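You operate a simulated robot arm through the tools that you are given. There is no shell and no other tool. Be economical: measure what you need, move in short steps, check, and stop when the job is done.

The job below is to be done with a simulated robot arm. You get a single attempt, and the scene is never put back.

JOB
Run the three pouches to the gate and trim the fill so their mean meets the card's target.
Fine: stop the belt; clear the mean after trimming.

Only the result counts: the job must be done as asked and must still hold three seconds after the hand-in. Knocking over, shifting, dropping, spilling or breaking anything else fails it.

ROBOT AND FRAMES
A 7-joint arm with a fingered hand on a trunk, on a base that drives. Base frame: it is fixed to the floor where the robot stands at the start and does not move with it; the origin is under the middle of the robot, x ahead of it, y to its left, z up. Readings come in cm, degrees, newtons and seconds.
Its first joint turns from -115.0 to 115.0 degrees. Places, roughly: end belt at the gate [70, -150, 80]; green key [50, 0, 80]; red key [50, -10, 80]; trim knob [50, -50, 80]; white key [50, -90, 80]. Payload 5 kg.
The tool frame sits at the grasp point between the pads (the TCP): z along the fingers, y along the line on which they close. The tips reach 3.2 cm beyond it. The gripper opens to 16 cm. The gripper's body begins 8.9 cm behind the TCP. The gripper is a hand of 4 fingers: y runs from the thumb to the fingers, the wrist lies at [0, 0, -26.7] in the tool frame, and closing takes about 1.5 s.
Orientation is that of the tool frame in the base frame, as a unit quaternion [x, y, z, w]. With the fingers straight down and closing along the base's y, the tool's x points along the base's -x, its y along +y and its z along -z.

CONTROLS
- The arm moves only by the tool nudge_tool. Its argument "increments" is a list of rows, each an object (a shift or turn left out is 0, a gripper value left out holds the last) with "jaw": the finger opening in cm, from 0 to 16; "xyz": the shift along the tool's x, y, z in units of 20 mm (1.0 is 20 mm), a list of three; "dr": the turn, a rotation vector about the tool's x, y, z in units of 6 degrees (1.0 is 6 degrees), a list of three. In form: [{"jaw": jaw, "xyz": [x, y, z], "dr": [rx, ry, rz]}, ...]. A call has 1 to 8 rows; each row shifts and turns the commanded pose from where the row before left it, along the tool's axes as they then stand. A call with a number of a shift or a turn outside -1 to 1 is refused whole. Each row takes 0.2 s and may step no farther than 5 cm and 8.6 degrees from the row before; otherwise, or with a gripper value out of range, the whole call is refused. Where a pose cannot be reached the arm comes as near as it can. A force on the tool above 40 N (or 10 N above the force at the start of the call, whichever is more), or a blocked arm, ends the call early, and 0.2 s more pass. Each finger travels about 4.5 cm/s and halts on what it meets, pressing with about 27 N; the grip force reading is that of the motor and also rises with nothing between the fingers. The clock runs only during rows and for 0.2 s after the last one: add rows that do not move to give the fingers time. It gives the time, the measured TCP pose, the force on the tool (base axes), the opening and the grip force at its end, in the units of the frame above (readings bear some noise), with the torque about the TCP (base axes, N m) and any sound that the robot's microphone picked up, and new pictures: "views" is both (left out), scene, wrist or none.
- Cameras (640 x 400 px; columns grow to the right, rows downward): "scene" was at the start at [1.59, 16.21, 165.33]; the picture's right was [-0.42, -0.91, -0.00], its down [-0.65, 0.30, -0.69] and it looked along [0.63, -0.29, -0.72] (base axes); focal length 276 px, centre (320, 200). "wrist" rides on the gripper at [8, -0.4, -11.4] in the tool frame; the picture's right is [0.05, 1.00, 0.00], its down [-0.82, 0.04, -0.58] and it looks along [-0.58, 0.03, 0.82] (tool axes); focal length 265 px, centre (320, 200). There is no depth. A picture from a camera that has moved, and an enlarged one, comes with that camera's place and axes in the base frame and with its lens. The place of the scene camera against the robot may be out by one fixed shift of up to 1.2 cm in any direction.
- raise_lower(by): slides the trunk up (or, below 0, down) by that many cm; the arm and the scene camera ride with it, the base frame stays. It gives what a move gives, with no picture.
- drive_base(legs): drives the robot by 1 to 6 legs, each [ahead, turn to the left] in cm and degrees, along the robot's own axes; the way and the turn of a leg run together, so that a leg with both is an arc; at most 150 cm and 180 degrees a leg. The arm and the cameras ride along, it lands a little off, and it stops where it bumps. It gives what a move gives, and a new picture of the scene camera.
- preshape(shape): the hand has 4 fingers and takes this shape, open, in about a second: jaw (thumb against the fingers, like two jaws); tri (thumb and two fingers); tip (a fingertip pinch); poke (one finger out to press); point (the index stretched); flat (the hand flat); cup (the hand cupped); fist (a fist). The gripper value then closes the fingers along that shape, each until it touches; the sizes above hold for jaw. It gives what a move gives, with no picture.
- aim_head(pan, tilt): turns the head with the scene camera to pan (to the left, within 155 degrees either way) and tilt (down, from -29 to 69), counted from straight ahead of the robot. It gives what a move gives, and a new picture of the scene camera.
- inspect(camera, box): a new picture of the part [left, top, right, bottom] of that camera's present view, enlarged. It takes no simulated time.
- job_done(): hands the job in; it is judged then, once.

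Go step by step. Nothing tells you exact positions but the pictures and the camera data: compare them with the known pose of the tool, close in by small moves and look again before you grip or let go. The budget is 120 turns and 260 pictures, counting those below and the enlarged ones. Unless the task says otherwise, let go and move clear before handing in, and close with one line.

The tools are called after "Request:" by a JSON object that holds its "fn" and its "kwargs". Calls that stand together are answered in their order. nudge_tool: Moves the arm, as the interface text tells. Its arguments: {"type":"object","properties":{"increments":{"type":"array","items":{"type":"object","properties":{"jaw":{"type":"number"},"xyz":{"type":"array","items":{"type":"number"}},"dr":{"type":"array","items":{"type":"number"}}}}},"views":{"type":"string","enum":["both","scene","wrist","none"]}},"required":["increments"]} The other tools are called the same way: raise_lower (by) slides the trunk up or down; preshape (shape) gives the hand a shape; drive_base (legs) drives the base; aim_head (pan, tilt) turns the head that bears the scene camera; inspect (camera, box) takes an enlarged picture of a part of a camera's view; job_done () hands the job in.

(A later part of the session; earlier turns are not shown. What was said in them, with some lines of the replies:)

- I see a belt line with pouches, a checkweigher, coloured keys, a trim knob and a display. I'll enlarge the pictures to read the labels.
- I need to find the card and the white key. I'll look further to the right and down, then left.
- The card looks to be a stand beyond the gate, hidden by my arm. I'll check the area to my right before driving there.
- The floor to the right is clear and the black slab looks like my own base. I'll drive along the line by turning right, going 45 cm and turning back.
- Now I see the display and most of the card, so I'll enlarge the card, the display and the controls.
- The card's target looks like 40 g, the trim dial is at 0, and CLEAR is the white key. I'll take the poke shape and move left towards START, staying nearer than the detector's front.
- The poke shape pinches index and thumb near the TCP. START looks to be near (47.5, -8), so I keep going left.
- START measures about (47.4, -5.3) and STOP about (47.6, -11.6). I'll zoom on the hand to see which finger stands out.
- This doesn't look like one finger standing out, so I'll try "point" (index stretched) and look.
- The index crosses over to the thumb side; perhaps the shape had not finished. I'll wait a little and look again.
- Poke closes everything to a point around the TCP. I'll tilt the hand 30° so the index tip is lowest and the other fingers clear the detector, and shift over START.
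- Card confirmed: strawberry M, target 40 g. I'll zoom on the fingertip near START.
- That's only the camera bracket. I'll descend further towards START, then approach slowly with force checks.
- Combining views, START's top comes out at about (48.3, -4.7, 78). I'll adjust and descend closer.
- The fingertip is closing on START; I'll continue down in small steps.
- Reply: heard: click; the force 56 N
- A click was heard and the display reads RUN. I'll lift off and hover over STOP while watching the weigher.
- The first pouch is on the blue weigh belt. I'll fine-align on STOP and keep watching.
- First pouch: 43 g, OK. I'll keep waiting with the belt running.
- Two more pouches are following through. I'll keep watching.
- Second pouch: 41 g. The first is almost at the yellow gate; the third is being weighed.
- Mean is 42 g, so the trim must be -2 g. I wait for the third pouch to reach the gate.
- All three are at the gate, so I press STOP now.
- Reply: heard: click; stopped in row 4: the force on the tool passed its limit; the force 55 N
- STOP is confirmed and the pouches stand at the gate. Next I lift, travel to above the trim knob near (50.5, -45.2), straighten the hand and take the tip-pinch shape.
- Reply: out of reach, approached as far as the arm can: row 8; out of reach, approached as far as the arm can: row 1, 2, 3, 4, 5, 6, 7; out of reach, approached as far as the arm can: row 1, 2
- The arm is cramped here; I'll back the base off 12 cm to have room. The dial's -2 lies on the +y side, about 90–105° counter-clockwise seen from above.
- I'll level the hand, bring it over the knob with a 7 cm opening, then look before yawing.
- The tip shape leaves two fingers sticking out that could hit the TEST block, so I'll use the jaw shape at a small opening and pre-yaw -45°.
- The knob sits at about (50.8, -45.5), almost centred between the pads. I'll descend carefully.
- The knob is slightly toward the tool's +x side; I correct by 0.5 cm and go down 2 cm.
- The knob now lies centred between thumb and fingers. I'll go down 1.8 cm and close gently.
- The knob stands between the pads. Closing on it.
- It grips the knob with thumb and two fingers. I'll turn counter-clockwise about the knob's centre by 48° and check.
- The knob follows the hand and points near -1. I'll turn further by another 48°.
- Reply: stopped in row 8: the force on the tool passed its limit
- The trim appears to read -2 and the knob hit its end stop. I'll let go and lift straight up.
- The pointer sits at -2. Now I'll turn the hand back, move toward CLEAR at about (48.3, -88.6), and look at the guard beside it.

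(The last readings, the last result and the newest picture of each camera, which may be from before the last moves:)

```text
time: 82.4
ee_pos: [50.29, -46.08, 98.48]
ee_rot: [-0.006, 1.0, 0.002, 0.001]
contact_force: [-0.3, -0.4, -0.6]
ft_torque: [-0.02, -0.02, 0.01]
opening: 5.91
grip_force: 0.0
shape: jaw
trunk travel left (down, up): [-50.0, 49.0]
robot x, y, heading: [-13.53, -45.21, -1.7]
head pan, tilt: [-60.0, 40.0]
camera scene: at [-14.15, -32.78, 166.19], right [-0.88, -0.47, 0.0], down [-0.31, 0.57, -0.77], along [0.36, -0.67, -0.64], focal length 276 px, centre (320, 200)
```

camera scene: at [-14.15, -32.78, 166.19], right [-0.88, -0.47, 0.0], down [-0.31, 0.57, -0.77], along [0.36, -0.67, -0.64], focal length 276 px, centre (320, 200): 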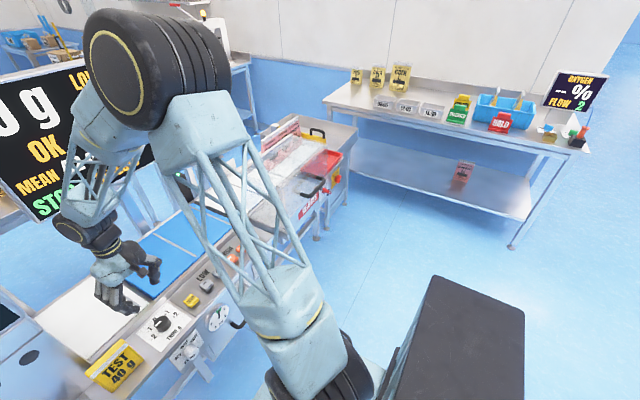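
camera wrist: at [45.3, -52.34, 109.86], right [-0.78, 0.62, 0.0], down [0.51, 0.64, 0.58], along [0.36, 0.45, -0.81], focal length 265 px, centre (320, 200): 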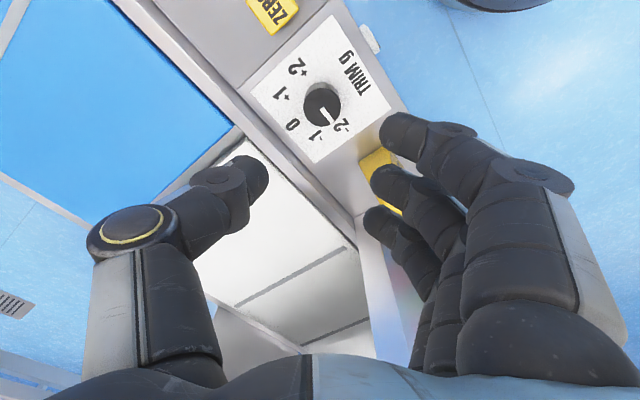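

The reject box beside CLEAR has a clear cover; I'll move over there at height and look down.

Request:
{"fn": "nudge_tool", "kwargs": {"increments": [{"xyz": [0, -1, -0.5]}, {"xyz": [0, -1, -0.5]}, {"xyz": [0, -1, -0.5]}, {"xyz": [0, -1, -0.5]}, {"xyz": [0, -1, 0]}, {"xyz": [0, -1, 0]}, {"xyz": [0, -1, 0]}, {"xyz": [0, -1, 0]}], "views": "none"}}

Request:
{"fn": "nudge_tool", "kwargs": {"increments": [{"xyz": [0, -1, 0]}, {"xyz": [0, -1, 0]}, {"xyz": [0, -1, 0]}, {"xyz": [0, -1, 0]}, {"xyz": [0, -1, 0]}, {"xyz": [0, -1, 0]}, {"xyz": [0, -1, 0]}, {"xyz": [0, -1, 0]}], "views": "none"}}

Request:
{"fn": "preshape", "kwargs": {"shape": "poke"}}

Request:
{"fn": "nudge_tool", "kwargs": {"increments": [{"xyz": [0, -1, 0]}, {"xyz": [0, -1, 0]}, {"xyz": [0, -1, 0]}, {"xyz": [0, -1, 0]}]}}

Request:
{"fn": "aim_head", "kwargs": {"pan": -40, "tilt": 45}}

```text
time: 84.2
ee_pos: [50.46, -62.06, 102.38]
ee_rot: [-0.005, 1.0, 0.002, 0.001]
contact_force: [-0.2, 0.0, -1.2]
ft_torque: [0.04, -0.01, 0.03]
opening: 5.9
grip_force: 0.1
shape: jaw
trunk travel left (down, up): [-50.0, 49.0]
robot x, y, heading: [-13.26, -44.82, -1.8]
head pan, tilt: [-60.0, 40.0]
```

```text
time: 86.0
ee_pos: [50.54, -78.1, 102.46]
ee_rot: [-0.004, 1.0, 0.002, 0.001]
contact_force: [-0.2, -0.5, 0.8]
ft_torque: [0.01, 0.0, -0.01]
opening: 5.94
grip_force: 0.1
shape: jaw
trunk travel left (down, up): [-50.0, 49.0]
robot x, y, heading: [-13.2, -45.05, -1.3]
head pan, tilt: [-60.0, 40.0]
```

```text
time: 86.9
ee_pos: [50.68, -78.0, 102.37]
ee_rot: [-0.004, 1.0, 0.002, 0.0]
contact_force: [0.4, 0.2, 0.2]
ft_torque: [0.0, -0.02, -0.01]
opening: 0.0
grip_force: 0.1
shape: poke
trunk travel left (down, up): [-50.0, 49.0]
robot x, y, heading: [-13.29, -45.29, -1.9]
head pan, tilt: [-60.0, 40.0]
```

```text
time: 87.9
ee_pos: [50.7, -86.03, 102.4]
ee_rot: [-0.004, 1.0, 0.001, 0.001]
contact_force: [0.3, 0.5, 0.7]
ft_torque: [0.04, 0.03, 0.03]
opening: 0.01
grip_force: 0.1
shape: poke
trunk travel left (down, up): [-50.0, 49.0]
robot x, y, heading: [-12.93, -45.24, -1.5]
head pan, tilt: [-60.0, 40.0]
camera scene: at [-14.16, -32.85, 166.2], right [-0.88, -0.47, 0.0], down [-0.3, 0.57, -0.77], along [0.36, -0.67, -0.64], focal length 276 px, centre (320, 200)
camera wrist: at [42.72, -86.52, 113.8], right [-0.06, 1.0, 0.0], down [0.81, 0.05, 0.58], along [0.58, 0.04, -0.82], focal length 265 px, centre (320, 200)
```

scene: 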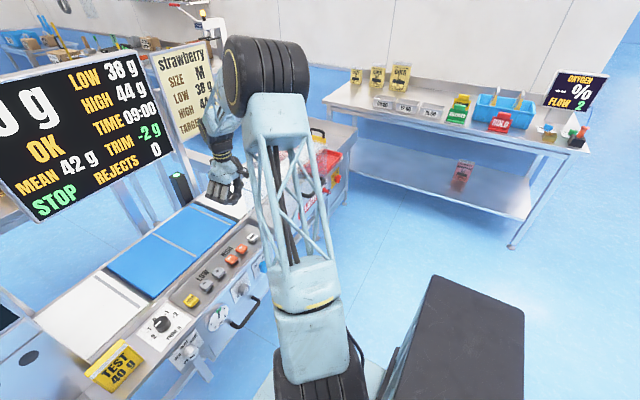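
wrist: 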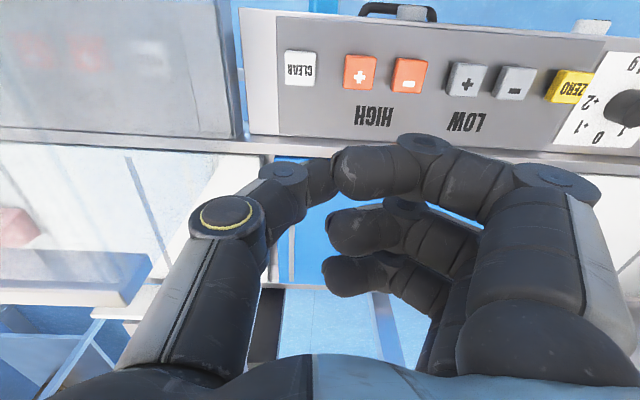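

```text
time: 88.8
ee_pos: [50.77, -85.97, 102.42]
ee_rot: [-0.006, 1.0, 0.001, 0.001]
contact_force: [0.4, -0.3, 0.2]
ft_torque: [0.01, 0.02, 0.02]
opening: 0.0
grip_force: 0.1
shape: poke
trunk travel left (down, up): [-50.0, 49.0]
robot x, y, heading: [-13.1, -45.2, -1.7]
head pan, tilt: [-40.0, 45.0]
camera scene: at [-12.11, -30.74, 165.47], right [-0.67, -0.75, 0.0], down [-0.53, 0.47, -0.71], along [0.53, -0.47, -0.71], focal length 276 px, centre (320, 200)
```

scene: 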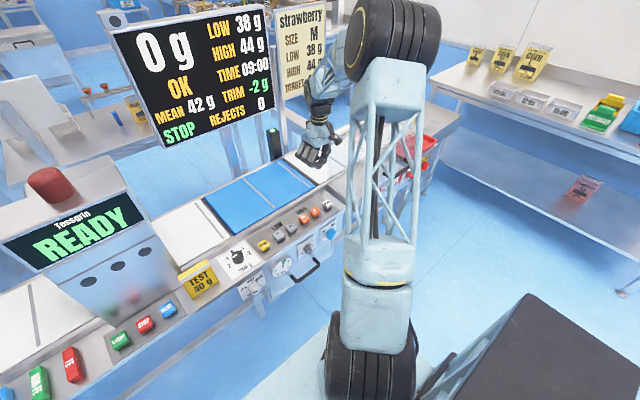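

TRIM shows -2 g, mean 42 g, STOP. CLEAR is at about (48.3, -88.4); I tilt the poking hand as before and descend partway.

Request:
{"fn": "nudge_tool", "kwargs": {"increments": [{"xyz": [0.26, -0.32, 0], "dr": [0, -1, 0]}, {"xyz": [0.26, -0.32, 0], "dr": [0, -1, 0]}, {"xyz": [0.26, -0.32, 0], "dr": [0, -1, 0]}, {"xyz": [0.26, -0.32, 0], "dr": [0, -1, 0]}, {"xyz": [0.26, -0.32, 0], "dr": [0, -1, 0]}, {"xyz": [0.5, 0, 0.866]}, {"xyz": [0.5, 0, 0.866]}, {"xyz": [0.5, 0, 0.866]}]}}

Request:
{"fn": "inspect", "kwargs": {"camera": "scene", "box": [260, 100, 440, 270]}}

```text
time: 90.6
ee_pos: [48.16, -89.23, 95.66]
ee_rot: [-0.003, 0.966, 0.002, 0.259]
contact_force: [-0.4, 0.7, 0.2]
ft_torque: [0.0, 0.02, 0.01]
opening: 0.0
grip_force: 0.0
shape: poke
trunk travel left (down, up): [-50.0, 49.0]
robot x, y, heading: [-12.79, -45.29, -1.7]
head pan, tilt: [-40.0, 45.0]
camera scene: at [-12.13, -30.77, 165.47], right [-0.67, -0.75, 0.0], down [-0.53, 0.47, -0.71], along [0.53, -0.47, -0.71], focal length 276 px, centre (320, 200)
camera wrist: at [35.61, -89.76, 101.54], right [-0.05, 1.0, -0.02], down [0.42, 0.04, 0.91], along [0.91, 0.04, -0.42], focal length 265 px, centre (320, 200)
```

scene: 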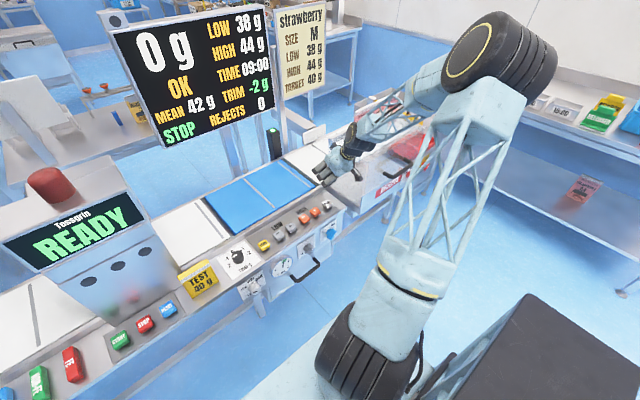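
wrist: 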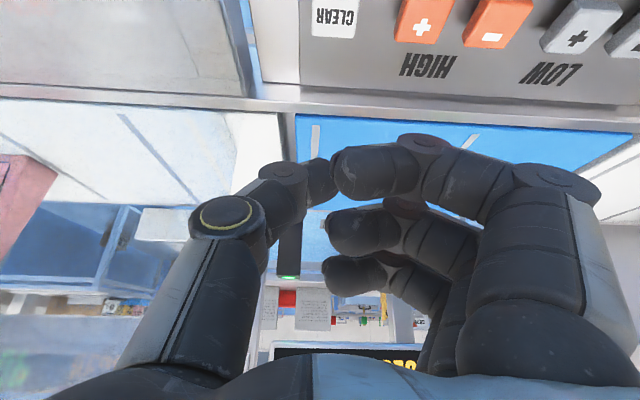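

```text
2.35 times, centred on (350, 185) of scene
camera zoom: at [-12.13, -30.77, 165.47], right [-0.67, -0.75, 0.0], down [-0.53, 0.47, -0.71], along [0.53, -0.47, -0.71], focal length 649 px, centre (249, 235)
```

zoom: 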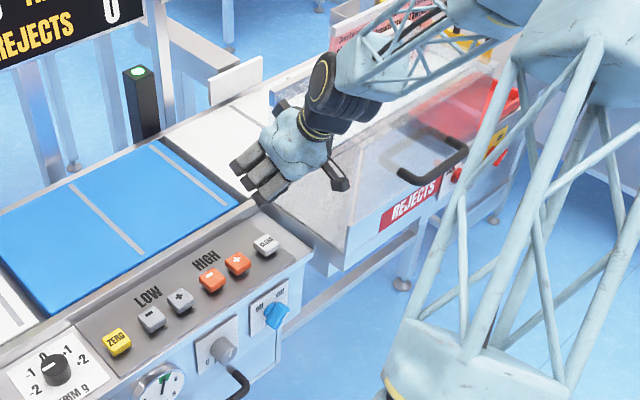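

The reject box is about at panel height with a gap, so there is clearance, and CLEAR lines up with the fingertip. Descending on.

Request:
{"fn": "nudge_tool", "kwargs": {"increments": [{"xyz": [0.5, 0, 0.866]}, {"xyz": [0.5, 0, 0.866]}, {"xyz": [0.5, 0, 0.866]}, {"xyz": [0.5, 0, 0.866]}, {"xyz": [0.5, 0, 0.866]}]}}

Request:
{"fn": "inspect", "kwargs": {"camera": "scene", "box": [260, 100, 440, 270]}}

```text
time: 91.8
ee_pos: [48.31, -89.12, 85.83]
ee_rot: [-0.004, 0.966, 0.004, 0.259]
contact_force: [0.3, -1.1, 0.0]
ft_torque: [-0.03, 0.01, 0.03]
opening: 0.03
grip_force: 0.1
shape: poke
trunk travel left (down, up): [-50.0, 49.0]
robot x, y, heading: [-12.94, -44.91, -1.8]
head pan, tilt: [-40.0, 45.0]
camera scene: at [-12.1, -30.76, 165.47], right [-0.67, -0.75, 0.0], down [-0.53, 0.47, -0.71], along [0.53, -0.47, -0.71], focal length 276 px, centre (320, 200)
camera wrist: at [35.69, -89.79, 91.69], right [-0.05, 1.0, -0.02], down [0.42, 0.04, 0.91], along [0.91, 0.04, -0.42], focal length 265 px, centre (320, 200)
```

scene: 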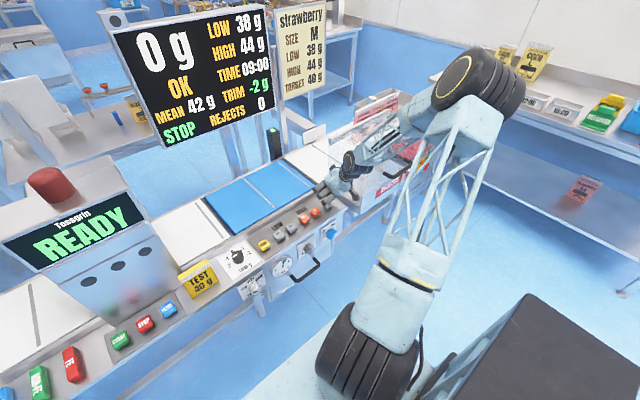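
wrist: 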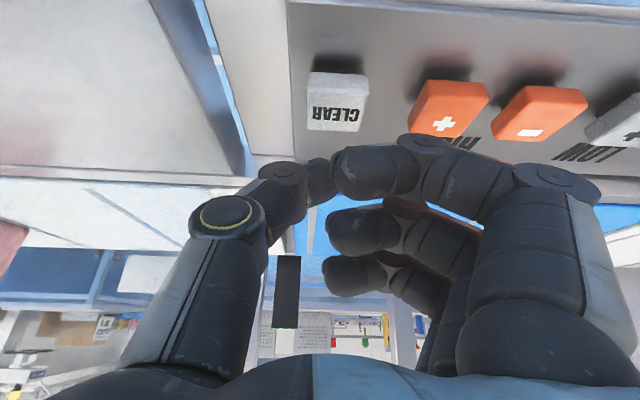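

```text
2.35 times, centred on (350, 185) of scene
camera zoom: at [-12.1, -30.76, 165.47], right [-0.67, -0.75, 0.0], down [-0.53, 0.47, -0.71], along [0.53, -0.47, -0.71], focal length 649 px, centre (249, 235)
```

zoom: 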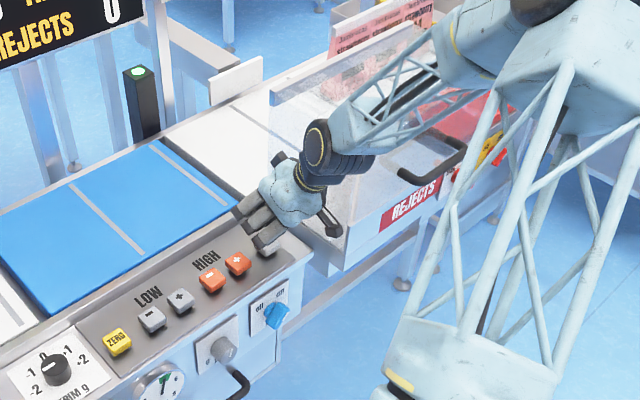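

A clear sheet stands near y ≈ -98, about a centimetre or more beyond the thumb side. I'll shift 0.4 cm away from it and press down slowly.

Request:
{"fn": "nudge_tool", "kwargs": {"increments": [{"xyz": [0, 0.2, 0]}, {"xyz": [0.25, 0, 0.433]}, {"xyz": [0.25, 0, 0.433]}, {"xyz": [0.1, 0, 0.17]}]}}

```text
time: 92.8
ee_pos: [48.3, -88.81, 83.37]
ee_rot: [-0.005, 0.966, 0.003, 0.26]
contact_force: [0.0, 1.5, -0.2]
ft_torque: [-0.02, -0.01, 0.0]
opening: 0.02
grip_force: 0.2
shape: poke
trunk travel left (down, up): [-50.0, 49.0]
robot x, y, heading: [-13.24, -45.04, -1.6]
head pan, tilt: [-40.0, 45.0]
camera scene: at [-12.11, -30.75, 165.47], right [-0.67, -0.75, 0.0], down [-0.53, 0.47, -0.71], along [0.53, -0.47, -0.71], focal length 276 px, centre (320, 200)
camera wrist: at [35.69, -89.37, 89.29], right [-0.05, 1.0, -0.02], down [0.42, 0.04, 0.91], along [0.91, 0.04, -0.42], focal length 265 px, centre (320, 200)
```

scene: 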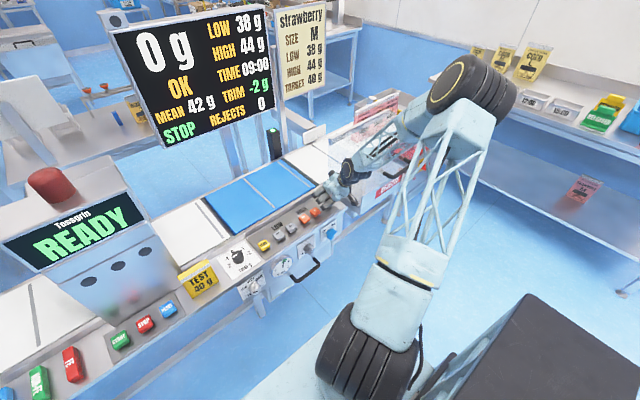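
wrist: 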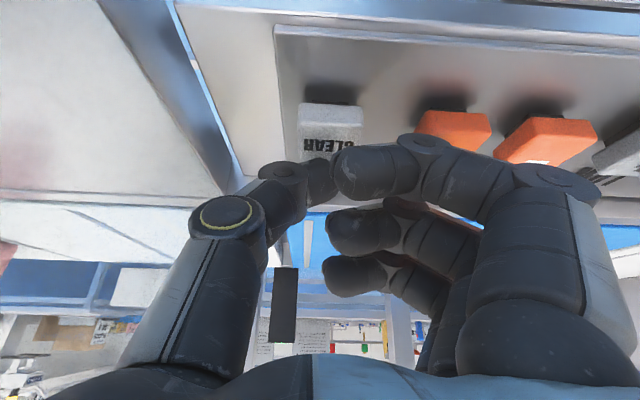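

Clear of everything and right above the key; pressing now.

Request:
{"fn": "nudge_tool", "kwargs": {"increments": [{"xyz": [0.15, 0, 0.26]}, {"xyz": [0.15, 0, 0.26]}, {"xyz": [0.1, 0, 0.17]}, {"xyz": [0.1, 0, 0.17]}, {"xyz": [0.1, 0, 0.17]}]}}

```text
time: 93.8
ee_pos: [48.54, -89.29, 82.08]
ee_rot: [-0.004, 0.964, -0.002, 0.265]
contact_force: [-7.0, -5.5, 50.2]
ft_torque: [-0.49, -1.99, -0.48]
opening: 0.0
grip_force: 0.1
shape: poke
trunk travel left (down, up): [-50.0, 49.0]
robot x, y, heading: [-13.22, -45.22, -1.8]
head pan, tilt: [-40.0, 45.0]
heard: click
stopped in row 5: the force on the tool passed its limit (the readings are from after the stop); the commanded pose is now the measured one
camera scene: at [-12.33, -30.6, 165.48], right [-0.67, -0.75, 0.0], down [-0.53, 0.47, -0.71], along [0.53, -0.47, -0.71], focal length 276 px, centre (320, 200)
camera wrist: at [35.87, -89.75, 87.83], right [-0.05, 1.0, -0.03], down [0.4, 0.05, 0.91], along [0.91, 0.03, -0.41], focal length 265 px, centre (320, 200)
```

scene: 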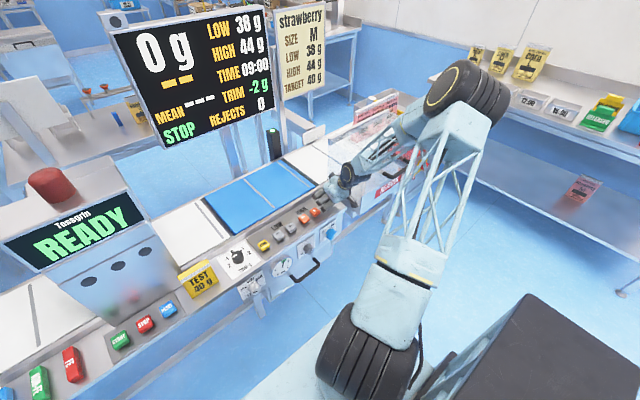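
wrist: 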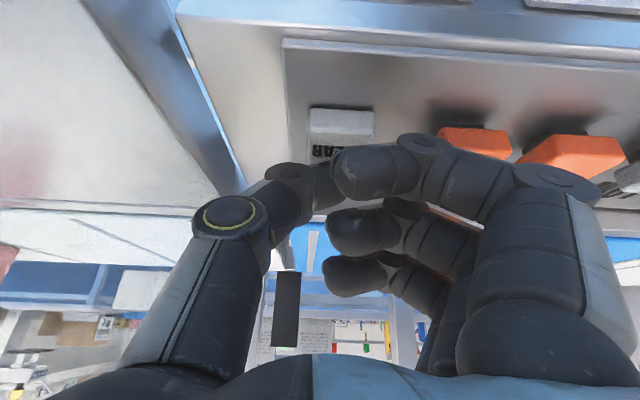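

The mean is cleared (---), TRIM reads -2 g and the belt is at STOP. I'll lift clear and make a last check.

Request:
{"fn": "nudge_tool", "kwargs": {"increments": [{"xyz": [-0.5, 0, -0.866]}, {"xyz": [-0.5, 0, -0.866]}, {"xyz": [-0.5, 0, -0.866]}, {"xyz": [-0.5, 0, -0.866]}, {"xyz": [-0.5, 0, -0.866]}, {"xyz": [-0.5, 0, -0.866]}, {"xyz": [-0.5, 0, -0.866]}, {"xyz": [-0.5, 0, -0.866]}], "views": "scene"}}

Request:
{"fn": "inspect", "kwargs": {"camera": "scene", "box": [100, 0, 420, 200]}}

```text
time: 95.6
ee_pos: [48.23, -89.19, 97.8]
ee_rot: [-0.005, 0.965, 0.0, 0.263]
contact_force: [0.4, -0.3, -0.2]
ft_torque: [-0.02, 0.0, 0.0]
opening: 0.0
grip_force: 0.0
shape: poke
trunk travel left (down, up): [-50.0, 49.0]
robot x, y, heading: [-13.22, -45.0, -1.9]
head pan, tilt: [-40.0, 45.0]
camera scene: at [-12.12, -30.73, 165.47], right [-0.67, -0.75, 0.0], down [-0.53, 0.47, -0.71], along [0.53, -0.47, -0.71], focal length 276 px, centre (320, 200)
```

scene: 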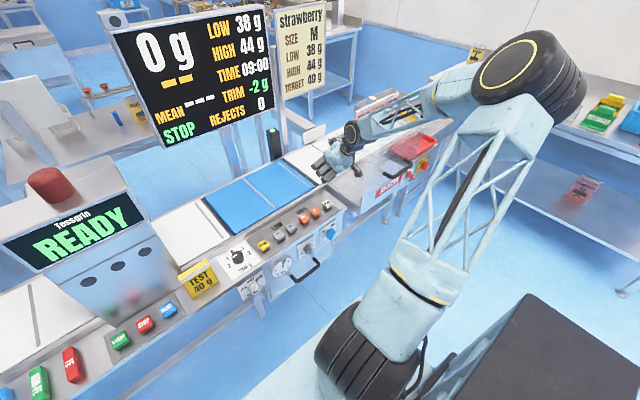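

```text
2.00 times, centred on (260, 100) of scene
camera zoom: at [-12.12, -30.73, 165.47], right [-0.67, -0.75, 0.0], down [-0.53, 0.47, -0.71], along [0.53, -0.47, -0.71], focal length 552 px, centre (440, 400)
```

zoom: 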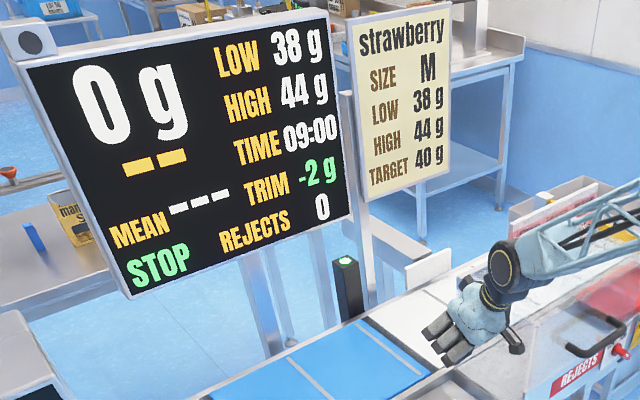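

The display shows STOP, TRIM -2 g, mean cleared and 0 rejects. The arm is clear, so I'm handing in.

Request:
{"fn": "job_done", "kwargs": {}}

```text
The job is handed in.
```

I ran the three pouches to the gate (43, 41 and 42 g, mean 42 g), stopped the belt, set the trim to -2 g to meet the card's 40 g target, and cleared the mean.
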